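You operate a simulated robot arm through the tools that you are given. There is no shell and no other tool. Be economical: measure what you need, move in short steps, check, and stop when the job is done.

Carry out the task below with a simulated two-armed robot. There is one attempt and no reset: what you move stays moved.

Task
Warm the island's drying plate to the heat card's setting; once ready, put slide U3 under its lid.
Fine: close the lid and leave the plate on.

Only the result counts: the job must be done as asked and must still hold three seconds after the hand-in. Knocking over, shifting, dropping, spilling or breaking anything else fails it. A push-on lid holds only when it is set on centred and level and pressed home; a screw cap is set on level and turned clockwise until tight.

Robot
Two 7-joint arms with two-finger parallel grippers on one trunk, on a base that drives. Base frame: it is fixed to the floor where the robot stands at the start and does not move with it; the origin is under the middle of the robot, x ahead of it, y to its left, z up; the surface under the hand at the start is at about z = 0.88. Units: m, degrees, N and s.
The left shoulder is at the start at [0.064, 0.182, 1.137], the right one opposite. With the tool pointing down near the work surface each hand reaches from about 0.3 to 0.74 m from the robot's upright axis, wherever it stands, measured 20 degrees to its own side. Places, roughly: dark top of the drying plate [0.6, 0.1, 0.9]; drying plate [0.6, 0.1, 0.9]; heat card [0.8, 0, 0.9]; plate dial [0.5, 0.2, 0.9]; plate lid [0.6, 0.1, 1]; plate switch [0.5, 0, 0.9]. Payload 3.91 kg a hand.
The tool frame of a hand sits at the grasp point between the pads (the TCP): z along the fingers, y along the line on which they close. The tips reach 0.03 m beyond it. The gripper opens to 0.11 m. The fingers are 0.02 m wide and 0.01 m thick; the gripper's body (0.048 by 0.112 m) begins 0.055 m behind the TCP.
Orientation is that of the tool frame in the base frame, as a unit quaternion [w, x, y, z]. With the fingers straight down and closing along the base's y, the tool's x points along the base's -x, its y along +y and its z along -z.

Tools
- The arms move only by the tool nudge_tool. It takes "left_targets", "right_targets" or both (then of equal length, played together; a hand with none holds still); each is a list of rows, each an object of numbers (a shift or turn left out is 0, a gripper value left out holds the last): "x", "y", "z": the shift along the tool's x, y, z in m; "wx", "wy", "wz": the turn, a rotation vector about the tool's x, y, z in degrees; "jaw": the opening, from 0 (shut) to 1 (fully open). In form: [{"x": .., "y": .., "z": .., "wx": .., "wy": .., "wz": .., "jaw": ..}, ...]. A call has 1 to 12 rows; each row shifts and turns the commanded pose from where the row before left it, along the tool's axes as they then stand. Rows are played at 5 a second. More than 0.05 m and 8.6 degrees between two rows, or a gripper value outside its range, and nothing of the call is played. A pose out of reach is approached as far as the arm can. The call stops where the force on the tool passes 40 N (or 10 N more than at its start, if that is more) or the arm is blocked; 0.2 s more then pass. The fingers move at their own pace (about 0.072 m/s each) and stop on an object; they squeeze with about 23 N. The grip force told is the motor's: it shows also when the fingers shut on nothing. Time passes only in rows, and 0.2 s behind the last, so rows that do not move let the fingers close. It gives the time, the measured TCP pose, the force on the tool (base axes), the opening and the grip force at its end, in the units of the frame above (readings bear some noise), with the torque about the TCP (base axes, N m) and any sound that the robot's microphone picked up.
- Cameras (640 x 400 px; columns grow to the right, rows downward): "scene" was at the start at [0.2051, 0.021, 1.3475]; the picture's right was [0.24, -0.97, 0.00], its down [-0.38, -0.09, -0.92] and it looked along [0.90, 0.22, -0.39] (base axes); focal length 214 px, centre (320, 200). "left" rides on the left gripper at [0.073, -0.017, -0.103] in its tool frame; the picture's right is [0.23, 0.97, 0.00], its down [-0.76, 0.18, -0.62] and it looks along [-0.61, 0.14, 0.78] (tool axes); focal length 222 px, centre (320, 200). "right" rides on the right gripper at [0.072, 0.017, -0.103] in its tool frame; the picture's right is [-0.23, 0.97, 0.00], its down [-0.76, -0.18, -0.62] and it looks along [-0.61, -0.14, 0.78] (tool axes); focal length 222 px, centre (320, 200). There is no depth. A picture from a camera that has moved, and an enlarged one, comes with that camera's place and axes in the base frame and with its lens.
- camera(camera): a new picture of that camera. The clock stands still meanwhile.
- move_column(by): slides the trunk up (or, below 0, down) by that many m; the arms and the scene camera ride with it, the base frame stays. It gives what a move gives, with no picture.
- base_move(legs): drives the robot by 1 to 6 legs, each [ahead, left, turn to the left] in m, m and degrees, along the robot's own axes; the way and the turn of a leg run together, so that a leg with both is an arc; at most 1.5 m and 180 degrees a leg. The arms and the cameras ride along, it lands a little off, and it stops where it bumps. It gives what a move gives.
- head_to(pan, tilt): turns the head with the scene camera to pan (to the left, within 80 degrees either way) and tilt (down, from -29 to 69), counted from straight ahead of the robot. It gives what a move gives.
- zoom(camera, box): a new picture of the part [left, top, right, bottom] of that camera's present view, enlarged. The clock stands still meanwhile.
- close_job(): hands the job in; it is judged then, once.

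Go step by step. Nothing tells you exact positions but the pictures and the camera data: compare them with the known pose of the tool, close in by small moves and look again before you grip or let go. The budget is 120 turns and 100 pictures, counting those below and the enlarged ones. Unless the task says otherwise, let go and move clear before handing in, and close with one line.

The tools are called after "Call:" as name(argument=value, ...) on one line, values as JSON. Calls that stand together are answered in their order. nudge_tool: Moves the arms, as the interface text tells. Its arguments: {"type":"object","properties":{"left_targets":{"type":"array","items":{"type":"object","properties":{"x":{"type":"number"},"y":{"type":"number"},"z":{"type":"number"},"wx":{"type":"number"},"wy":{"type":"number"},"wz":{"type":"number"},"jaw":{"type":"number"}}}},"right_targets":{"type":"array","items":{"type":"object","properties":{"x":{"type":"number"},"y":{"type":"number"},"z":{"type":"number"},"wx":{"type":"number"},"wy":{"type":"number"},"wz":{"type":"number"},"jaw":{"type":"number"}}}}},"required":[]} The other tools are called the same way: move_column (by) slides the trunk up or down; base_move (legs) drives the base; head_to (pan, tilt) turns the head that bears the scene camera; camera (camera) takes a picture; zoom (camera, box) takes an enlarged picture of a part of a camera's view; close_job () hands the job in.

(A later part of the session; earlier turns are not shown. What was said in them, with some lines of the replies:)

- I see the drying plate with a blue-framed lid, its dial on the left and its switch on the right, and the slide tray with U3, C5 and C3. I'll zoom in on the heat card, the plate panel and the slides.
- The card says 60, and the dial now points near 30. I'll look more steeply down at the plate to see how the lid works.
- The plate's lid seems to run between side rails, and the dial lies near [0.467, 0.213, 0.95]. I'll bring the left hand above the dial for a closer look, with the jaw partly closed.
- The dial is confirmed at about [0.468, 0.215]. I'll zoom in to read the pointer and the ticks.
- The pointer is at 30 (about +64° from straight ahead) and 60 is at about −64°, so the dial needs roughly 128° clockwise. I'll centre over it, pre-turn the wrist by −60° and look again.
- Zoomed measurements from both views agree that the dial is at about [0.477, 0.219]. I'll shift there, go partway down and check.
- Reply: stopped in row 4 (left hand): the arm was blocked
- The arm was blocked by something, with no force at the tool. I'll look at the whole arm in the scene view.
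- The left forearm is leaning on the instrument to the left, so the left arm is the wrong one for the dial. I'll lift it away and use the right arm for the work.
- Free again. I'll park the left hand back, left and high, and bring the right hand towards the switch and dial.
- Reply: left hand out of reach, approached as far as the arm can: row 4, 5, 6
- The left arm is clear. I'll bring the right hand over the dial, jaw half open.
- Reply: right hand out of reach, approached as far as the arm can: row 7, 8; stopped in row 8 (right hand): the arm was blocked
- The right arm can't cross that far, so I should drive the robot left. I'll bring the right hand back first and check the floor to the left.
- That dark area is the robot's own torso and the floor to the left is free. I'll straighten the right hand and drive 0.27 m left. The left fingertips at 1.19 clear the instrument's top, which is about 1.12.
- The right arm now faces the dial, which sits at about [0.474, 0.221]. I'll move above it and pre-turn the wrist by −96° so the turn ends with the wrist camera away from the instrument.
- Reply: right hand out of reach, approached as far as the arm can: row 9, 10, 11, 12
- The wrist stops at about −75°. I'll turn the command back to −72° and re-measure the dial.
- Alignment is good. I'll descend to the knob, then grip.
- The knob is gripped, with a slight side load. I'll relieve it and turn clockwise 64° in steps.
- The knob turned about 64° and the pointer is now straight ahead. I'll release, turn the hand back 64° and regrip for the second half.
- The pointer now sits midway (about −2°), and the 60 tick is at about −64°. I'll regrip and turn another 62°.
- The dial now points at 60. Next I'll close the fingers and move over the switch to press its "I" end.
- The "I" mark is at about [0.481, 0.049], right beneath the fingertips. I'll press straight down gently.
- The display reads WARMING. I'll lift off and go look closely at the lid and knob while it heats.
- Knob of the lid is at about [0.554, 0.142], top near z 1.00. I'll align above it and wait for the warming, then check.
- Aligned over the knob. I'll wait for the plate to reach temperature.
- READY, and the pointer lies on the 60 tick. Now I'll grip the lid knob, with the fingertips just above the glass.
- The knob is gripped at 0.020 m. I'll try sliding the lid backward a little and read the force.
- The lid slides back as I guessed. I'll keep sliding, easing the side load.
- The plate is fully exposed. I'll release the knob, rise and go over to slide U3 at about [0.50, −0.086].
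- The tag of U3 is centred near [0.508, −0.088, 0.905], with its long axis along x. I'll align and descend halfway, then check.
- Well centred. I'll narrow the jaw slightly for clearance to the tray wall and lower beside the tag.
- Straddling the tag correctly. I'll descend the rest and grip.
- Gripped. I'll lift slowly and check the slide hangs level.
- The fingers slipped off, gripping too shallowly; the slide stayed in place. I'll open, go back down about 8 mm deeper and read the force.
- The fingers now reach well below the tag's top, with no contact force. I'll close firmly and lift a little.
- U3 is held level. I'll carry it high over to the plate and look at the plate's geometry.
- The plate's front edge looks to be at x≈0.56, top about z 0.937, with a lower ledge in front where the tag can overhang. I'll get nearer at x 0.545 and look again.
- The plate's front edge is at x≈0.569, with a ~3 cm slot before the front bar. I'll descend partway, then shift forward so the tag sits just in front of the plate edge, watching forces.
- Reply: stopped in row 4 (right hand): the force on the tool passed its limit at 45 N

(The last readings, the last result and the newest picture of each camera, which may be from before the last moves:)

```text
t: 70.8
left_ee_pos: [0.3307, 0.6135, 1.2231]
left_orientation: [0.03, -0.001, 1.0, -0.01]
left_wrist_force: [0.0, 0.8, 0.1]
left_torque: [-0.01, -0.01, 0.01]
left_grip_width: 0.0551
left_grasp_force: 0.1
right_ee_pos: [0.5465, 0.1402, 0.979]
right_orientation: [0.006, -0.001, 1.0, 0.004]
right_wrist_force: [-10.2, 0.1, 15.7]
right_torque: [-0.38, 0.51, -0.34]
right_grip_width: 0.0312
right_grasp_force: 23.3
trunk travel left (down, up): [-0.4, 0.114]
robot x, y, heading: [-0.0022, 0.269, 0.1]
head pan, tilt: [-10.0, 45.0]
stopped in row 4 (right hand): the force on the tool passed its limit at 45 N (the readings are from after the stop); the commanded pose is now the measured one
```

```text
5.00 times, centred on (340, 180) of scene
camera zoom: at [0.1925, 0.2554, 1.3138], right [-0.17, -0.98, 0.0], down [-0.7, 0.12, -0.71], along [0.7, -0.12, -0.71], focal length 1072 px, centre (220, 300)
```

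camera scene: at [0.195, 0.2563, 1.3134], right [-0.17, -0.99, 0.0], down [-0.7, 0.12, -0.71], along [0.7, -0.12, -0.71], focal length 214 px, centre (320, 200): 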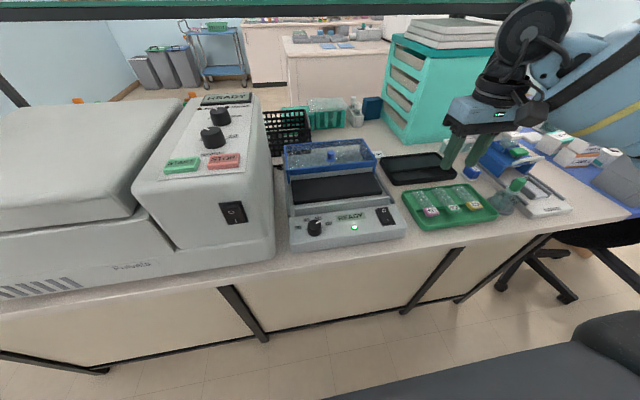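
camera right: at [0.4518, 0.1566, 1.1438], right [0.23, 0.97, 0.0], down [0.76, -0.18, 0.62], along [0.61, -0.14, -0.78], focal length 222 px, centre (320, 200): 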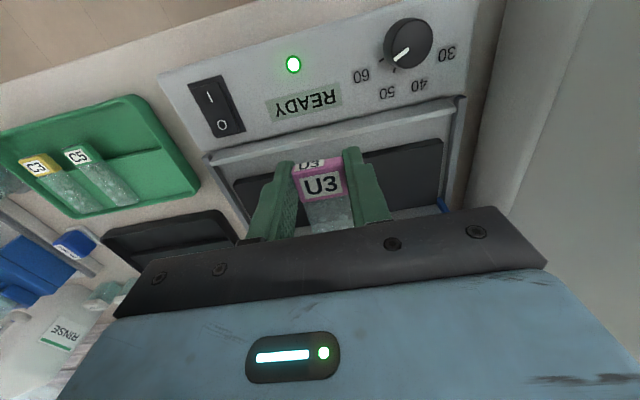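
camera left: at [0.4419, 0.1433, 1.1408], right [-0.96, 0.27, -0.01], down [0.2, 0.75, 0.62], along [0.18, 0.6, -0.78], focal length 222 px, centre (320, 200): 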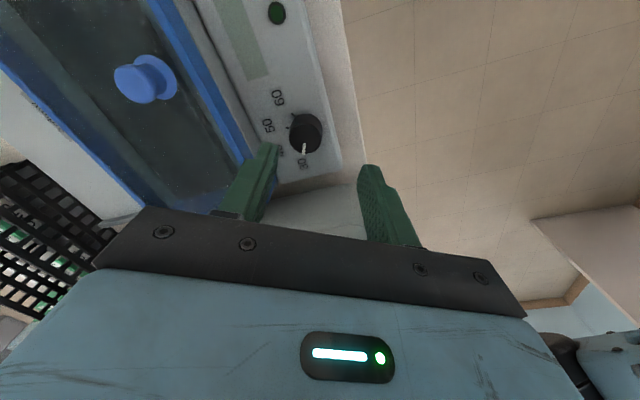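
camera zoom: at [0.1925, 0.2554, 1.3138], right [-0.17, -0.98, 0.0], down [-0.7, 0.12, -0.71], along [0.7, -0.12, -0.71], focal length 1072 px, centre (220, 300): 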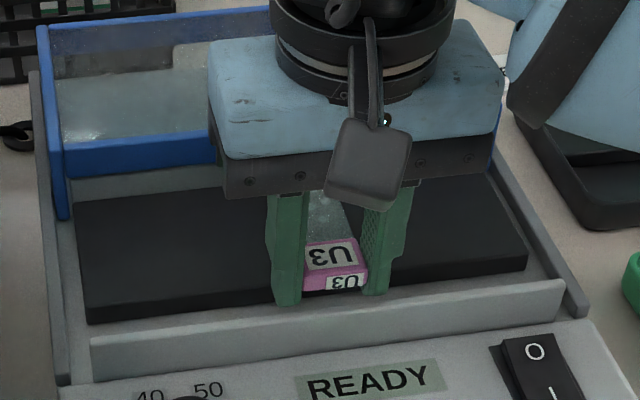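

The fingertips touched the front bar's top at z≈0.949. I'll lift a few mm, level the hand, move forward 9 mm to clear the bar and look again.

Call:
nudge_tool(right_targets=[{"z": -0.006}, {"wx": 0.46, "wy": 0.69}, {"x": -0.0095}, {}])

Call:
zoom(camera="right", box=[200, 80, 440, 230])

Call:
zoom(camera="scene", box=[290, 140, 390, 220])

```text
t: 71.8
left_ee_pos: [0.3332, 0.613, 1.2241]
left_orientation: [0.027, -0.002, 1.0, -0.01]
left_wrist_force: [-0.1, 0.4, -0.5]
left_torque: [-0.01, 0.01, -0.01]
left_grip_width: 0.055
left_grasp_force: 0.0
right_ee_pos: [0.5581, 0.1401, 0.9823]
right_orientation: [0.0, 0.0, 1.0, -0.001]
right_wrist_force: [-0.1, -0.6, 0.0]
right_torque: [0.04, 0.0, -0.02]
right_grip_width: 0.0311
right_grasp_force: 22.9
trunk travel left (down, up): [-0.4, 0.114]
robot x, y, heading: [-0.0042, 0.2678, 0.1]
head pan, tilt: [-10.0, 45.0]
```

```text
2.67 times, centred on (320, 155) of right
camera zoom: at [0.4849, 0.1571, 1.0848], right [0.23, 0.97, 0.0], down [0.76, -0.18, 0.62], along [0.61, -0.14, -0.78], focal length 592 px, centre (320, 320)
```

zoom: 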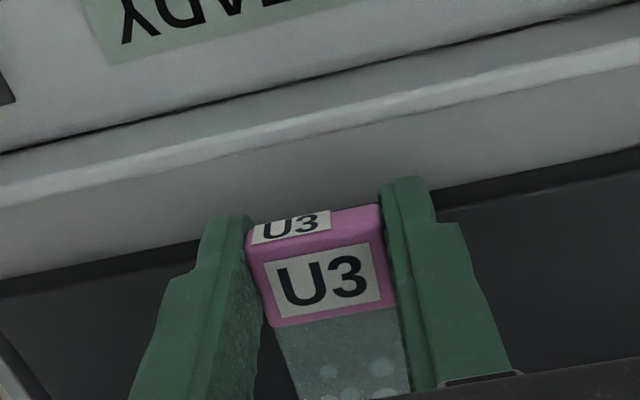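

```text
5.00 times, centred on (340, 180) of scene
camera zoom: at [0.1944, 0.2553, 1.3135], right [-0.17, -0.99, 0.0], down [-0.7, 0.12, -0.71], along [0.7, -0.12, -0.71], focal length 1072 px, centre (220, 300)
```

zoom: 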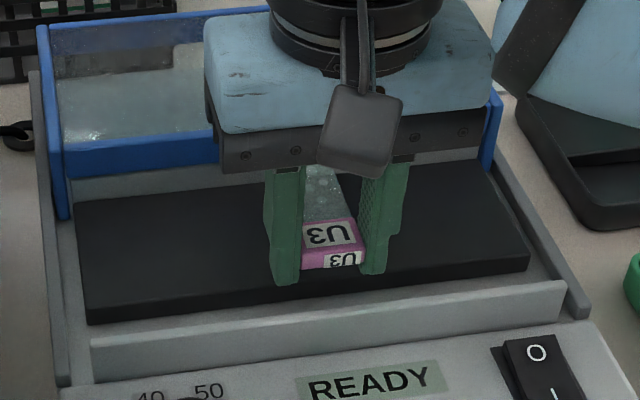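

There is a slot from x≈0.535 to 0.570. I'll back up 4 mm so the fingers fit it and lower in small steps.

Call:
nudge_tool(right_targets=[{"x": 0.004}, {"z": 0.006}, {"z": 0.006}, {"z": 0.004}, {"z": 0.003}, {}])

Call:
zoom(camera="right", box=[200, 80, 440, 230])

Call:
zoom(camera="scene", box=[290, 140, 390, 220])

```text
t: 73.2
left_ee_pos: [0.3319, 0.6134, 1.2246]
left_orientation: [0.027, -0.002, 1.0, -0.01]
left_wrist_force: [-0.5, -0.4, 0.2]
left_torque: [-0.01, -0.03, 0.02]
left_grip_width: 0.0551
left_grasp_force: 0.0
right_ee_pos: [0.5538, 0.1397, 0.9629]
right_orientation: [0.0, 0.001, 1.0, -0.001]
right_wrist_force: [0.1, 0.4, 0.5]
right_torque: [0.0, 0.02, -0.03]
right_grip_width: 0.0311
right_grasp_force: 22.6
trunk travel left (down, up): [-0.4, 0.114]
robot x, y, heading: [-0.0014, 0.2727, 0.4]
head pan, tilt: [-10.0, 45.0]
```

```text
2.67 times, centred on (320, 155) of right
camera zoom: at [0.4801, 0.158, 1.0651], right [0.23, 0.97, 0.0], down [0.76, -0.18, 0.62], along [0.61, -0.14, -0.78], focal length 592 px, centre (320, 320)
```

zoom: 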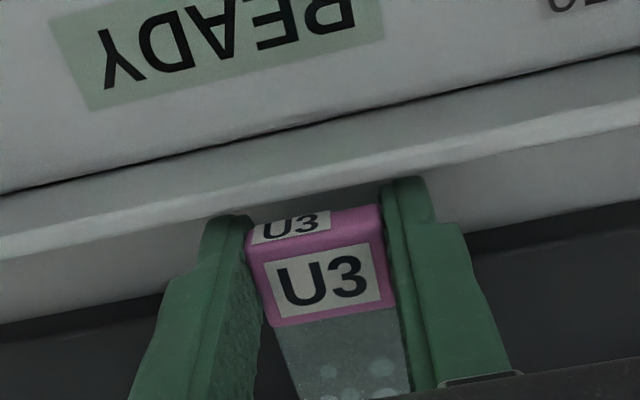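

```text
5.00 times, centred on (340, 180) of scene
camera zoom: at [0.1945, 0.2554, 1.3135], right [-0.17, -0.99, 0.0], down [-0.7, 0.12, -0.71], along [0.7, -0.12, -0.71], focal length 1072 px, centre (220, 300)
```

zoom: 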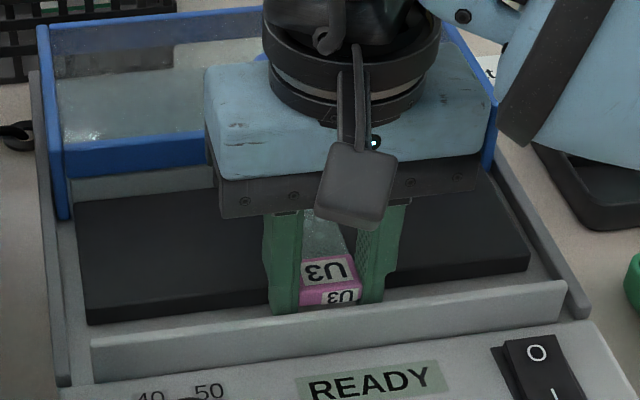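

No contact yet; continuing down in 1.5 mm steps.

Call:
nudge_tool(right_targets=[{"z": 0.0015}, {"z": 0.0015}, {}])

Call:
nudge_tool(right_targets=[{"z": 0.0015}, {"z": 0.0015}, {}])

```text
t: 74.0
left_ee_pos: [0.3331, 0.6134, 1.2238]
left_orientation: [0.027, -0.001, 1.0, -0.01]
left_wrist_force: [0.3, -0.9, 0.5]
left_torque: [0.01, -0.01, -0.02]
left_grip_width: 0.0551
left_grasp_force: 0.2
right_ee_pos: [0.5551, 0.1404, 0.96]
right_orientation: [-0.001, 0.0, 1.0, -0.001]
right_wrist_force: [0.5, 0.1, -0.6]
right_torque: [-0.02, 0.05, -0.07]
right_grip_width: 0.0314
right_grasp_force: 22.7
trunk travel left (down, up): [-0.4, 0.114]
robot x, y, heading: [-0.0017, 0.2716, -0.0]
head pan, tilt: [-10.0, 45.0]
```

```text
t: 74.8
left_ee_pos: [0.3328, 0.6145, 1.223]
left_orientation: [0.028, -0.002, 1.0, -0.01]
left_wrist_force: [-0.2, 0.2, -0.7]
left_torque: [0.0, -0.02, -0.02]
left_grip_width: 0.0553
left_grasp_force: 0.0
right_ee_pos: [0.5537, 0.1404, 0.9557]
right_orientation: [-0.001, 0.001, 1.0, -0.001]
right_wrist_force: [-0.7, -0.2, -0.4]
right_torque: [0.01, 0.02, -0.02]
right_grip_width: 0.0313
right_grasp_force: 23.0
trunk travel left (down, up): [-0.4, 0.114]
robot x, y, heading: [-0.0015, 0.2687, 0.2]
head pan, tilt: [-10.0, 45.0]
```

Call:
nudge_tool(right_targets=[{"z": 0.0015}, {"z": 0.0015}, {}])

Call:
zoom(camera="right", box=[200, 80, 440, 230])

Call:
zoom(camera="scene", box=[290, 140, 390, 220])

```text
t: 75.6
left_ee_pos: [0.3322, 0.6124, 1.2238]
left_orientation: [0.026, -0.002, 1.0, -0.01]
left_wrist_force: [-0.4, 0.1, -0.2]
left_torque: [0.02, 0.02, -0.02]
left_grip_width: 0.055
left_grasp_force: 0.0
right_ee_pos: [0.5532, 0.1407, 0.955]
right_orientation: [-0.001, 0.0, 1.0, 0.0]
right_wrist_force: [-0.7, -0.8, -0.7]
right_torque: [0.01, 0.02, 0.02]
right_grip_width: 0.0313
right_grasp_force: 23.1
trunk travel left (down, up): [-0.4, 0.114]
robot x, y, heading: [0.002, 0.2694, -0.2]
head pan, tilt: [-10.0, 45.0]
```

```text
2.67 times, centred on (320, 155) of right
camera zoom: at [0.4803, 0.1576, 1.0563], right [0.23, 0.97, 0.0], down [0.76, -0.18, 0.62], along [0.61, -0.14, -0.78], focal length 592 px, centre (320, 320)
```

zoom: 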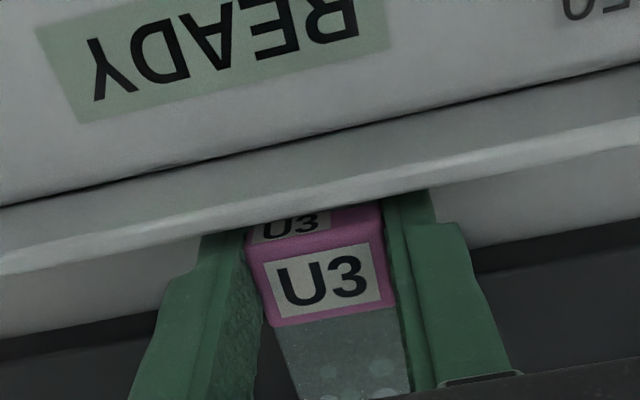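

```text
5.00 times, centred on (340, 180) of scene
camera zoom: at [0.1945, 0.2554, 1.3135], right [-0.17, -0.99, 0.0], down [-0.7, 0.12, -0.71], along [0.7, -0.12, -0.71], focal length 1072 px, centre (220, 300)
```

zoom: 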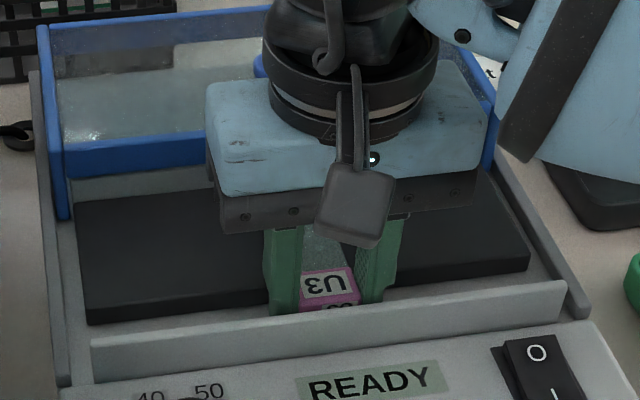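

Still free. I'll continue lowering slowly until contact.

Call:
nudge_tool(right_targets=[{"z": 0.0015}, {"z": 0.0015}, {}])

Call:
nudge_tool(right_targets=[{"z": 0.0015}, {"z": 0.0015}, {}])

Call:
zoom(camera="right", box=[200, 80, 440, 230])

```text
t: 76.4
left_ee_pos: [0.3312, 0.6133, 1.2241]
left_orientation: [0.028, -0.002, 1.0, -0.01]
left_wrist_force: [1.2, -0.3, 0.3]
left_torque: [0.03, 0.01, 0.0]
left_grip_width: 0.0549
left_grasp_force: 0.1
right_ee_pos: [0.5532, 0.1406, 0.9539]
right_orientation: [0.001, 0.0, 1.0, 0.0]
right_wrist_force: [-0.3, -0.7, 12.1]
right_torque: [-0.02, -0.25, 0.01]
right_grip_width: 0.0313
right_grasp_force: 23.6
trunk travel left (down, up): [-0.4, 0.114]
robot x, y, heading: [-0.0007, 0.2712, 0.2]
head pan, tilt: [-10.0, 45.0]
```

```text
t: 77.2
left_ee_pos: [0.3316, 0.6143, 1.2233]
left_orientation: [0.028, -0.001, 1.0, -0.01]
left_wrist_force: [0.0, 0.1, -0.5]
left_torque: [0.03, 0.0, 0.0]
left_grip_width: 0.0549
left_grasp_force: 0.2
right_ee_pos: [0.553, 0.1411, 0.95]
right_orientation: [0.001, 0.0, 1.0, 0.001]
right_wrist_force: [3.6, -2.5, 21.8]
right_torque: [0.13, -0.34, -0.09]
right_grip_width: 0.0314
right_grasp_force: 22.8
trunk travel left (down, up): [-0.4, 0.114]
robot x, y, heading: [0.0019, 0.2704, 0.1]
head pan, tilt: [-10.0, 45.0]
```

```text
2.67 times, centred on (320, 155) of right
camera zoom: at [0.4795, 0.1579, 1.0523], right [0.23, 0.97, 0.0], down [0.76, -0.18, 0.63], along [0.61, -0.14, -0.78], focal length 592 px, centre (320, 320)
```

zoom: 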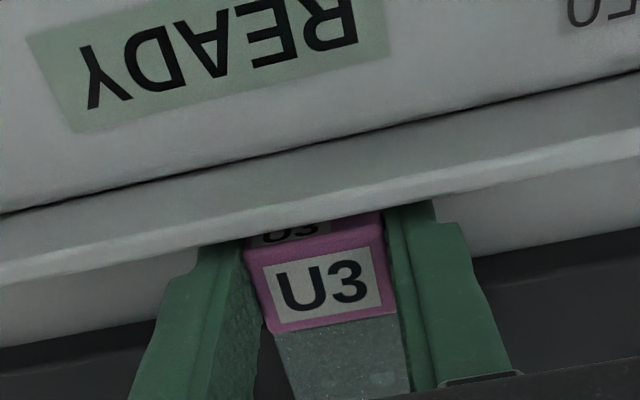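

Contact: the reaction is about 2 cm ahead of the grip, so the glass rests on the plate edge. I'll ease off and release gently.

Call:
nudge_tool(right_targets=[{"z": -0.002}, {"z": -0.0015}, {}])

Call:
nudge_tool(right_targets=[{"jaw": 0.3}, {"jaw": 0.36}, {}])

Call:
zoom(camera="right", box=[200, 80, 440, 230])

```text
t: 78.0
left_ee_pos: [0.3326, 0.6132, 1.2228]
left_orientation: [0.027, -0.002, 1.0, -0.011]
left_wrist_force: [0.1, -1.1, 0.8]
left_torque: [0.01, -0.01, 0.02]
left_grip_width: 0.0549
left_grasp_force: 0.1
right_ee_pos: [0.5524, 0.1412, 0.9506]
right_orientation: [-0.002, -0.001, 1.0, -0.002]
right_wrist_force: [0.9, 1.2, 6.2]
right_torque: [0.04, -0.14, 0.04]
right_grip_width: 0.0311
right_grasp_force: 22.6
trunk travel left (down, up): [-0.4, 0.114]
robot x, y, heading: [0.0001, 0.2718, 0.3]
head pan, tilt: [-10.0, 45.0]
```

```text
t: 78.8
left_ee_pos: [0.3322, 0.6129, 1.2235]
left_orientation: [0.027, -0.001, 1.0, -0.01]
left_wrist_force: [0.3, -0.6, -0.7]
left_torque: [0.0, 0.0, 0.01]
left_grip_width: 0.0552
left_grasp_force: 0.2
right_ee_pos: [0.5523, 0.141, 0.9513]
right_orientation: [-0.001, 0.0, 1.0, -0.001]
right_wrist_force: [0.5, 0.4, -0.3]
right_torque: [0.02, -0.05, -0.02]
right_grip_width: 0.0396
right_grasp_force: 0.0
trunk travel left (down, up): [-0.4, 0.114]
robot x, y, heading: [-0.0043, 0.2717, -0.4]
head pan, tilt: [-10.0, 45.0]
```

```text
2.67 times, centred on (320, 155) of right
camera zoom: at [0.4802, 0.1577, 1.0536], right [0.23, 0.97, 0.0], down [0.76, -0.18, 0.62], along [0.61, -0.14, -0.78], focal length 592 px, centre (320, 320)
```

zoom: 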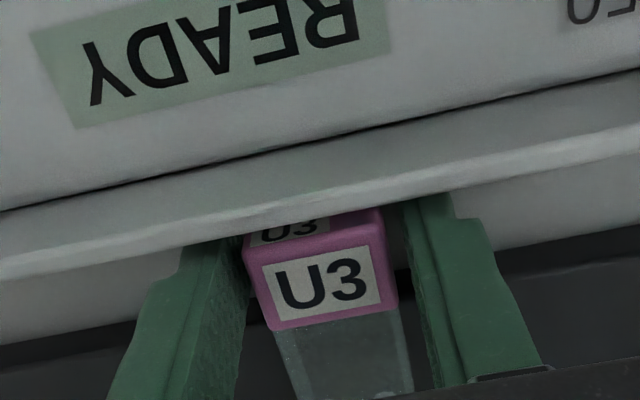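

The slide is released without moving. I'll rise straight up and inspect it.

Call:
nudge_tool(right_targets=[{"z": -0.01}, {"z": -0.03}, {"z": -0.04}, {"z": -0.04}, {"x": 0.03}, {}])

Call:
zoom(camera="right", box=[180, 50, 460, 225])

Call:
zoom(camera="scene", box=[270, 130, 400, 230])

```text
t: 80.2
left_ee_pos: [0.3321, 0.6138, 1.2229]
left_orientation: [0.026, -0.002, 1.0, -0.01]
left_wrist_force: [0.1, 0.2, -0.6]
left_torque: [0.02, -0.03, 0.03]
left_grip_width: 0.0549
left_grasp_force: 0.1
right_ee_pos: [0.5252, 0.1411, 1.0718]
right_orientation: [-0.001, 0.0, 1.0, 0.0]
right_wrist_force: [0.6, 0.1, 0.8]
right_torque: [0.01, -0.04, 0.0]
right_grip_width: 0.0398
right_grasp_force: 0.1
trunk travel left (down, up): [-0.4, 0.114]
robot x, y, heading: [-0.0025, 0.2721, 0.3]
head pan, tilt: [-10.0, 45.0]
```

```text
2.29 times, centred on (320, 138) of right
camera zoom: at [0.4517, 0.1588, 1.1732], right [0.23, 0.97, 0.0], down [0.76, -0.18, 0.62], along [0.61, -0.14, -0.78], focal length 508 px, centre (320, 343)
```

zoom: 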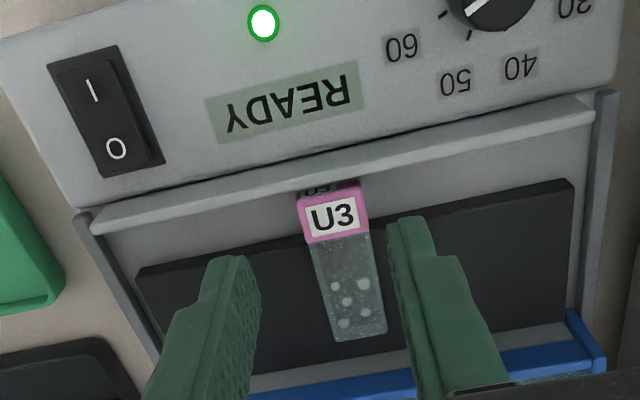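

```text
4.00 times, centred on (335, 180) of scene
camera zoom: at [0.1948, 0.2557, 1.3134], right [-0.17, -0.99, 0.0], down [-0.7, 0.12, -0.71], along [0.7, -0.12, -0.71], focal length 858 px, centre (260, 280)
```

zoom: 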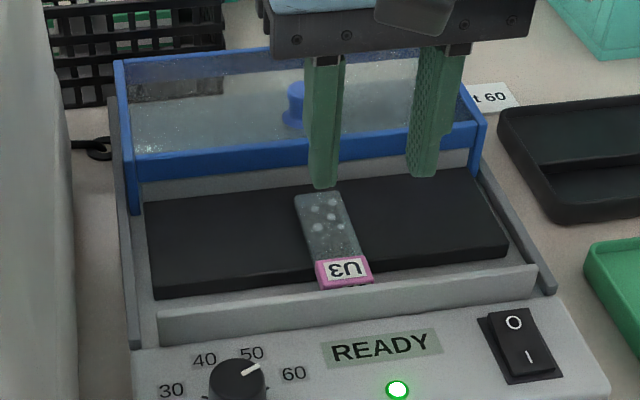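

The slide lies flat with its tag just in front of the plate. Now I'll go to the lid knob at x≈0.674, grip it and close the lid.

Call:
nudge_tool(right_targets=[{"x": -0.037, "jaw": 0.5}, {"x": -0.037}, {"x": -0.037}, {"x": -0.037}, {}])

Call:
camera(camera="right")

```text
t: 81.4
left_ee_pos: [0.3325, 0.6117, 1.2239]
left_orientation: [0.027, -0.001, 1.0, -0.01]
left_wrist_force: [0.0, -0.7, 0.2]
left_torque: [0.01, 0.02, 0.01]
left_grip_width: 0.055
left_grasp_force: 0.0
right_ee_pos: [0.6718, 0.137, 1.071]
right_orientation: [0.0, 0.0, 1.0, -0.001]
right_wrist_force: [-0.1, 0.3, 0.2]
right_torque: [0.01, -0.04, 0.0]
right_grip_width: 0.055
right_grasp_force: 0.2
trunk travel left (down, up): [-0.4, 0.114]
robot x, y, heading: [-0.0006, 0.2709, 0.1]
head pan, tilt: [-10.0, 45.0]
```

```text
22 pictures are left
camera right: at [0.5986, 0.1554, 1.1731], right [0.23, 0.97, 0.0], down [0.76, -0.18, 0.62], along [0.61, -0.14, -0.78], focal length 222 px, centre (320, 200)
```

right: 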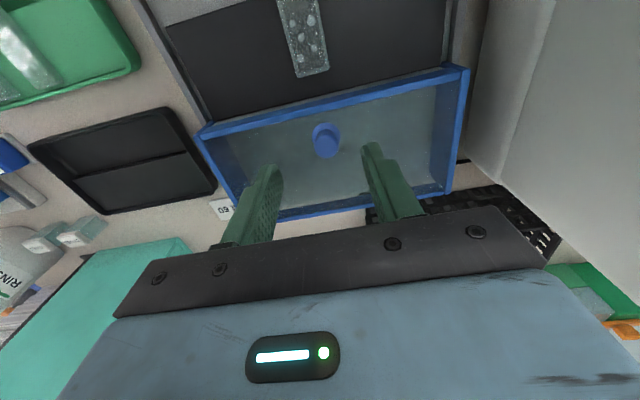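

Call:
nudge_tool(right_targets=[{"y": 0.003}, {"z": 0.03}, {"z": 0.028}, {"jaw": 0.0}, {}, {}])

Call:
nudge_tool(right_targets=[{"x": 0.006}, {"x": 0.01}, {"x": 0.01}, {"x": 0.01}])

Call:
zoom(camera="scene", box=[270, 130, 400, 230])

```text
t: 82.8
left_ee_pos: [0.3326, 0.6124, 1.2236]
left_orientation: [0.027, -0.001, 1.0, -0.009]
left_wrist_force: [0.3, 0.3, 1.0]
left_torque: [-0.01, 0.02, 0.0]
left_grip_width: 0.0551
left_grasp_force: 0.2
right_ee_pos: [0.6734, 0.1418, 1.0112]
right_orientation: [-0.001, 0.001, 1.0, -0.001]
right_wrist_force: [-0.4, -6.5, -1.5]
right_torque: [-0.2, -0.2, -0.1]
right_grip_width: 0.0201
right_grasp_force: 45.1
trunk travel left (down, up): [-0.4, 0.114]
robot x, y, heading: [0.0011, 0.2701, 0.0]
head pan, tilt: [-10.0, 45.0]
```

```text
t: 83.8
left_ee_pos: [0.3327, 0.6107, 1.2249]
left_orientation: [0.027, -0.002, 1.0, -0.01]
left_wrist_force: [-0.2, 0.5, -0.2]
left_torque: [0.04, 0.02, -0.01]
left_grip_width: 0.0551
left_grasp_force: 0.1
right_ee_pos: [0.6353, 0.1413, 1.0117]
right_orientation: [-0.002, 0.001, 1.0, -0.001]
right_wrist_force: [-0.4, -13.4, -9.7]
right_torque: [-0.3, -0.98, -0.14]
right_grip_width: 0.02
right_grasp_force: 44.7
trunk travel left (down, up): [-0.4, 0.114]
robot x, y, heading: [0.0008, 0.2714, 0.2]
head pan, tilt: [-10.0, 45.0]
```

```text
4.00 times, centred on (335, 180) of scene
camera zoom: at [0.1953, 0.2533, 1.3133], right [-0.17, -0.98, 0.0], down [-0.7, 0.12, -0.71], along [0.7, -0.12, -0.71], focal length 858 px, centre (260, 280)
```

zoom: 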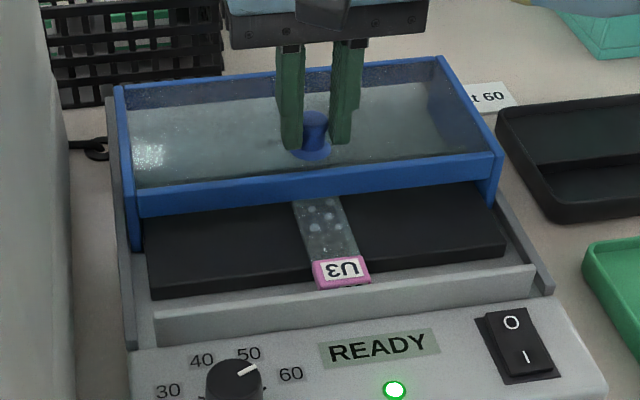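

The lid is passing over the slide with clearance. Continuing to close.

Call:
nudge_tool(right_targets=[{"x": 0.012, "y": -0.001, "z": 0.0005}, {"x": 0.012}, {"x": 0.012}, {"x": 0.012}, {"x": 0.012}])

Call:
zoom(camera="scene", box=[270, 140, 410, 250])

```text
t: 85.0
left_ee_pos: [0.3333, 0.6129, 1.2239]
left_orientation: [0.027, -0.002, 1.0, -0.009]
left_wrist_force: [0.6, 0.4, 0.2]
left_torque: [0.0, -0.02, 0.0]
left_grip_width: 0.055
left_grasp_force: 0.0
right_ee_pos: [0.5765, 0.1403, 1.012]
right_orientation: [-0.001, -0.001, 1.0, -0.001]
right_wrist_force: [0.0, -8.5, -17.8]
right_torque: [-0.21, -0.2, -0.01]
right_grip_width: 0.0197
right_grasp_force: 44.6
trunk travel left (down, up): [-0.4, 0.114]
robot x, y, heading: [-0.0006, 0.2705, 0.0]
head pan, tilt: [-10.0, 45.0]
```

```text
3.64 times, centred on (340, 195) of scene
camera zoom: at [0.1958, 0.254, 1.3132], right [-0.17, -0.99, 0.0], down [-0.7, 0.12, -0.71], along [0.7, -0.12, -0.71], focal length 780 px, centre (247, 218)
```

zoom: 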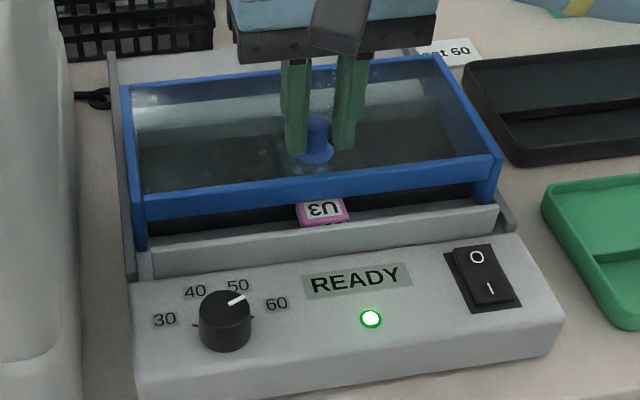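

Call:
nudge_tool(right_targets=[{"x": 0.01, "z": 0.001}, {"x": 0.008}, {"x": 0.005}, {"x": 0.003}, {"x": 0.002}, {}])

Call:
zoom(camera="scene", box=[270, 140, 410, 250])

```text
t: 86.4
left_ee_pos: [0.3347, 0.6121, 1.2238]
left_orientation: [0.026, -0.001, 1.0, -0.009]
left_wrist_force: [0.1, 0.1, 0.3]
left_torque: [0.01, 0.0, 0.02]
left_grip_width: 0.055
left_grasp_force: 0.1
right_ee_pos: [0.5513, 0.1406, 1.0109]
right_orientation: [0.0, 0.001, 1.0, 0.001]
right_wrist_force: [15.8, -9.4, -1.5]
right_torque: [-0.09, -0.2, -0.06]
right_grip_width: 0.0198
right_grasp_force: 44.5
trunk travel left (down, up): [-0.4, 0.114]
robot x, y, heading: [-0.0007, 0.2685, 0.0]
head pan, tilt: [-10.0, 45.0]
```

```text
3.64 times, centred on (340, 195) of scene
camera zoom: at [0.1969, 0.2542, 1.3132], right [-0.17, -0.99, 0.0], down [-0.7, 0.12, -0.71], along [0.7, -0.12, -0.71], focal length 780 px, centre (247, 218)
```

zoom: 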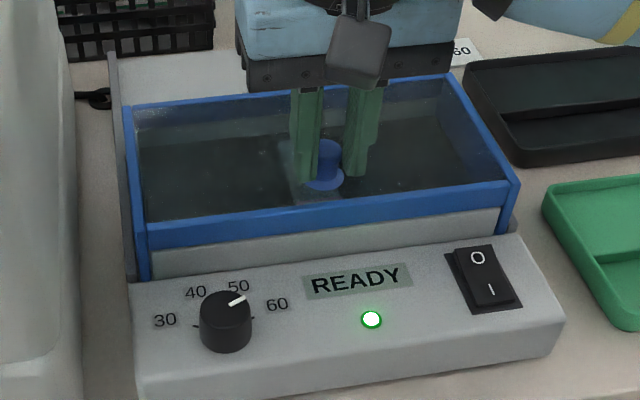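

The lid has reached its front stop (16 N reaction). I'll release the knob, rise and verify.

Call:
nudge_tool(right_targets=[{"x": -0.001}, {"jaw": 0.5}, {}, {"z": -0.03}, {"z": -0.04}, {"z": -0.04}, {"x": 0.04, "z": -0.02}, {"x": 0.04, "y": -0.03}, {"x": 0.02, "y": -0.04}, {}])

Call:
zoom(camera="scene", box=[260, 130, 420, 255])

Call:
camera(camera="right")

Call:
camera(camera="scene")

```text
t: 88.6
left_ee_pos: [0.3338, 0.6146, 1.2231]
left_orientation: [0.028, -0.002, 1.0, -0.011]
left_wrist_force: [0.1, 0.2, 0.8]
left_torque: [0.0, 0.0, -0.05]
left_grip_width: 0.055
left_grasp_force: 0.1
right_ee_pos: [0.4493, 0.0753, 1.1417]
right_orientation: [-0.001, 0.0, 1.0, -0.001]
right_wrist_force: [-0.4, 0.3, 1.0]
right_torque: [-0.01, 0.0, 0.0]
right_grip_width: 0.0549
right_grasp_force: 0.0
trunk travel left (down, up): [-0.4, 0.114]
robot x, y, heading: [0.0002, 0.2678, 0.1]
head pan, tilt: [-10.0, 45.0]
```

```text
3.20 times, centred on (340, 192) of scene
camera zoom: at [0.1949, 0.2563, 1.3134], right [-0.17, -0.99, 0.0], down [-0.7, 0.12, -0.71], along [0.7, -0.12, -0.71], focal length 686 px, centre (256, 224)
```

zoom: 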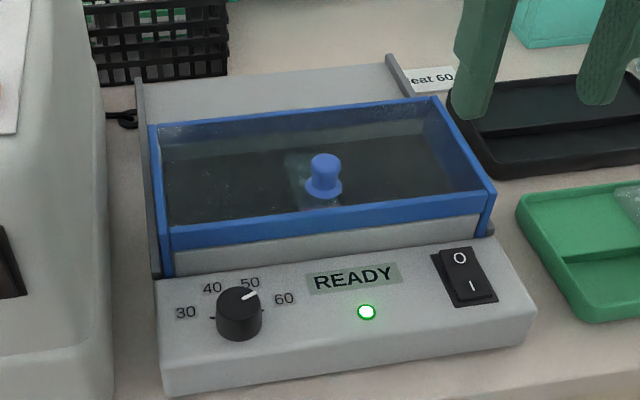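

```text
17 pictures are left
camera right: at [0.3758, 0.0922, 1.2449], right [0.23, 0.97, 0.0], down [0.76, -0.18, 0.62], along [0.61, -0.14, -0.78], focal length 222 px, centre (320, 200)
```

right: 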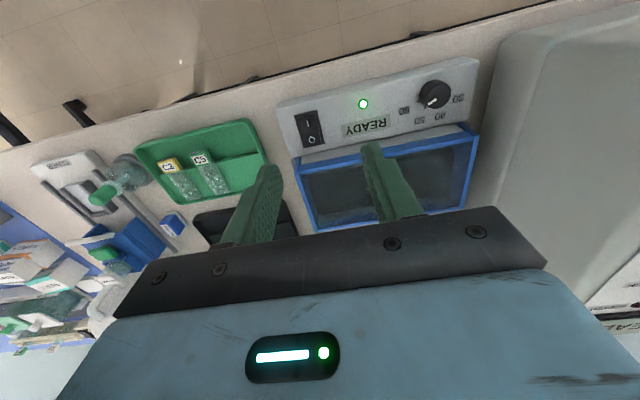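

```text
16 pictures are left
camera scene: at [0.1949, 0.2563, 1.3134], right [-0.17, -0.99, 0.0], down [-0.7, 0.12, -0.71], along [0.7, -0.12, -0.71], focal length 214 px, centre (320, 200)
```

scene: 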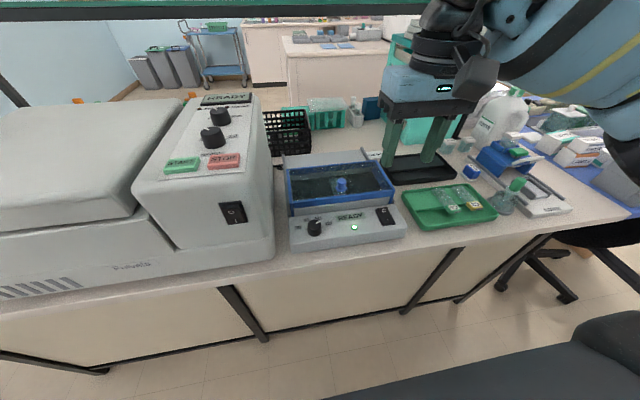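

The lid is closed over slide U3. The dial is at 60, the plate is on and reads READY, and both hands are clear, so I'm handing in.

Call:
close_job()

```text
The job is handed in.
```

Slide U3 lies on the drying plate under the closed lid, and the plate is left on at 60 and reads READY.
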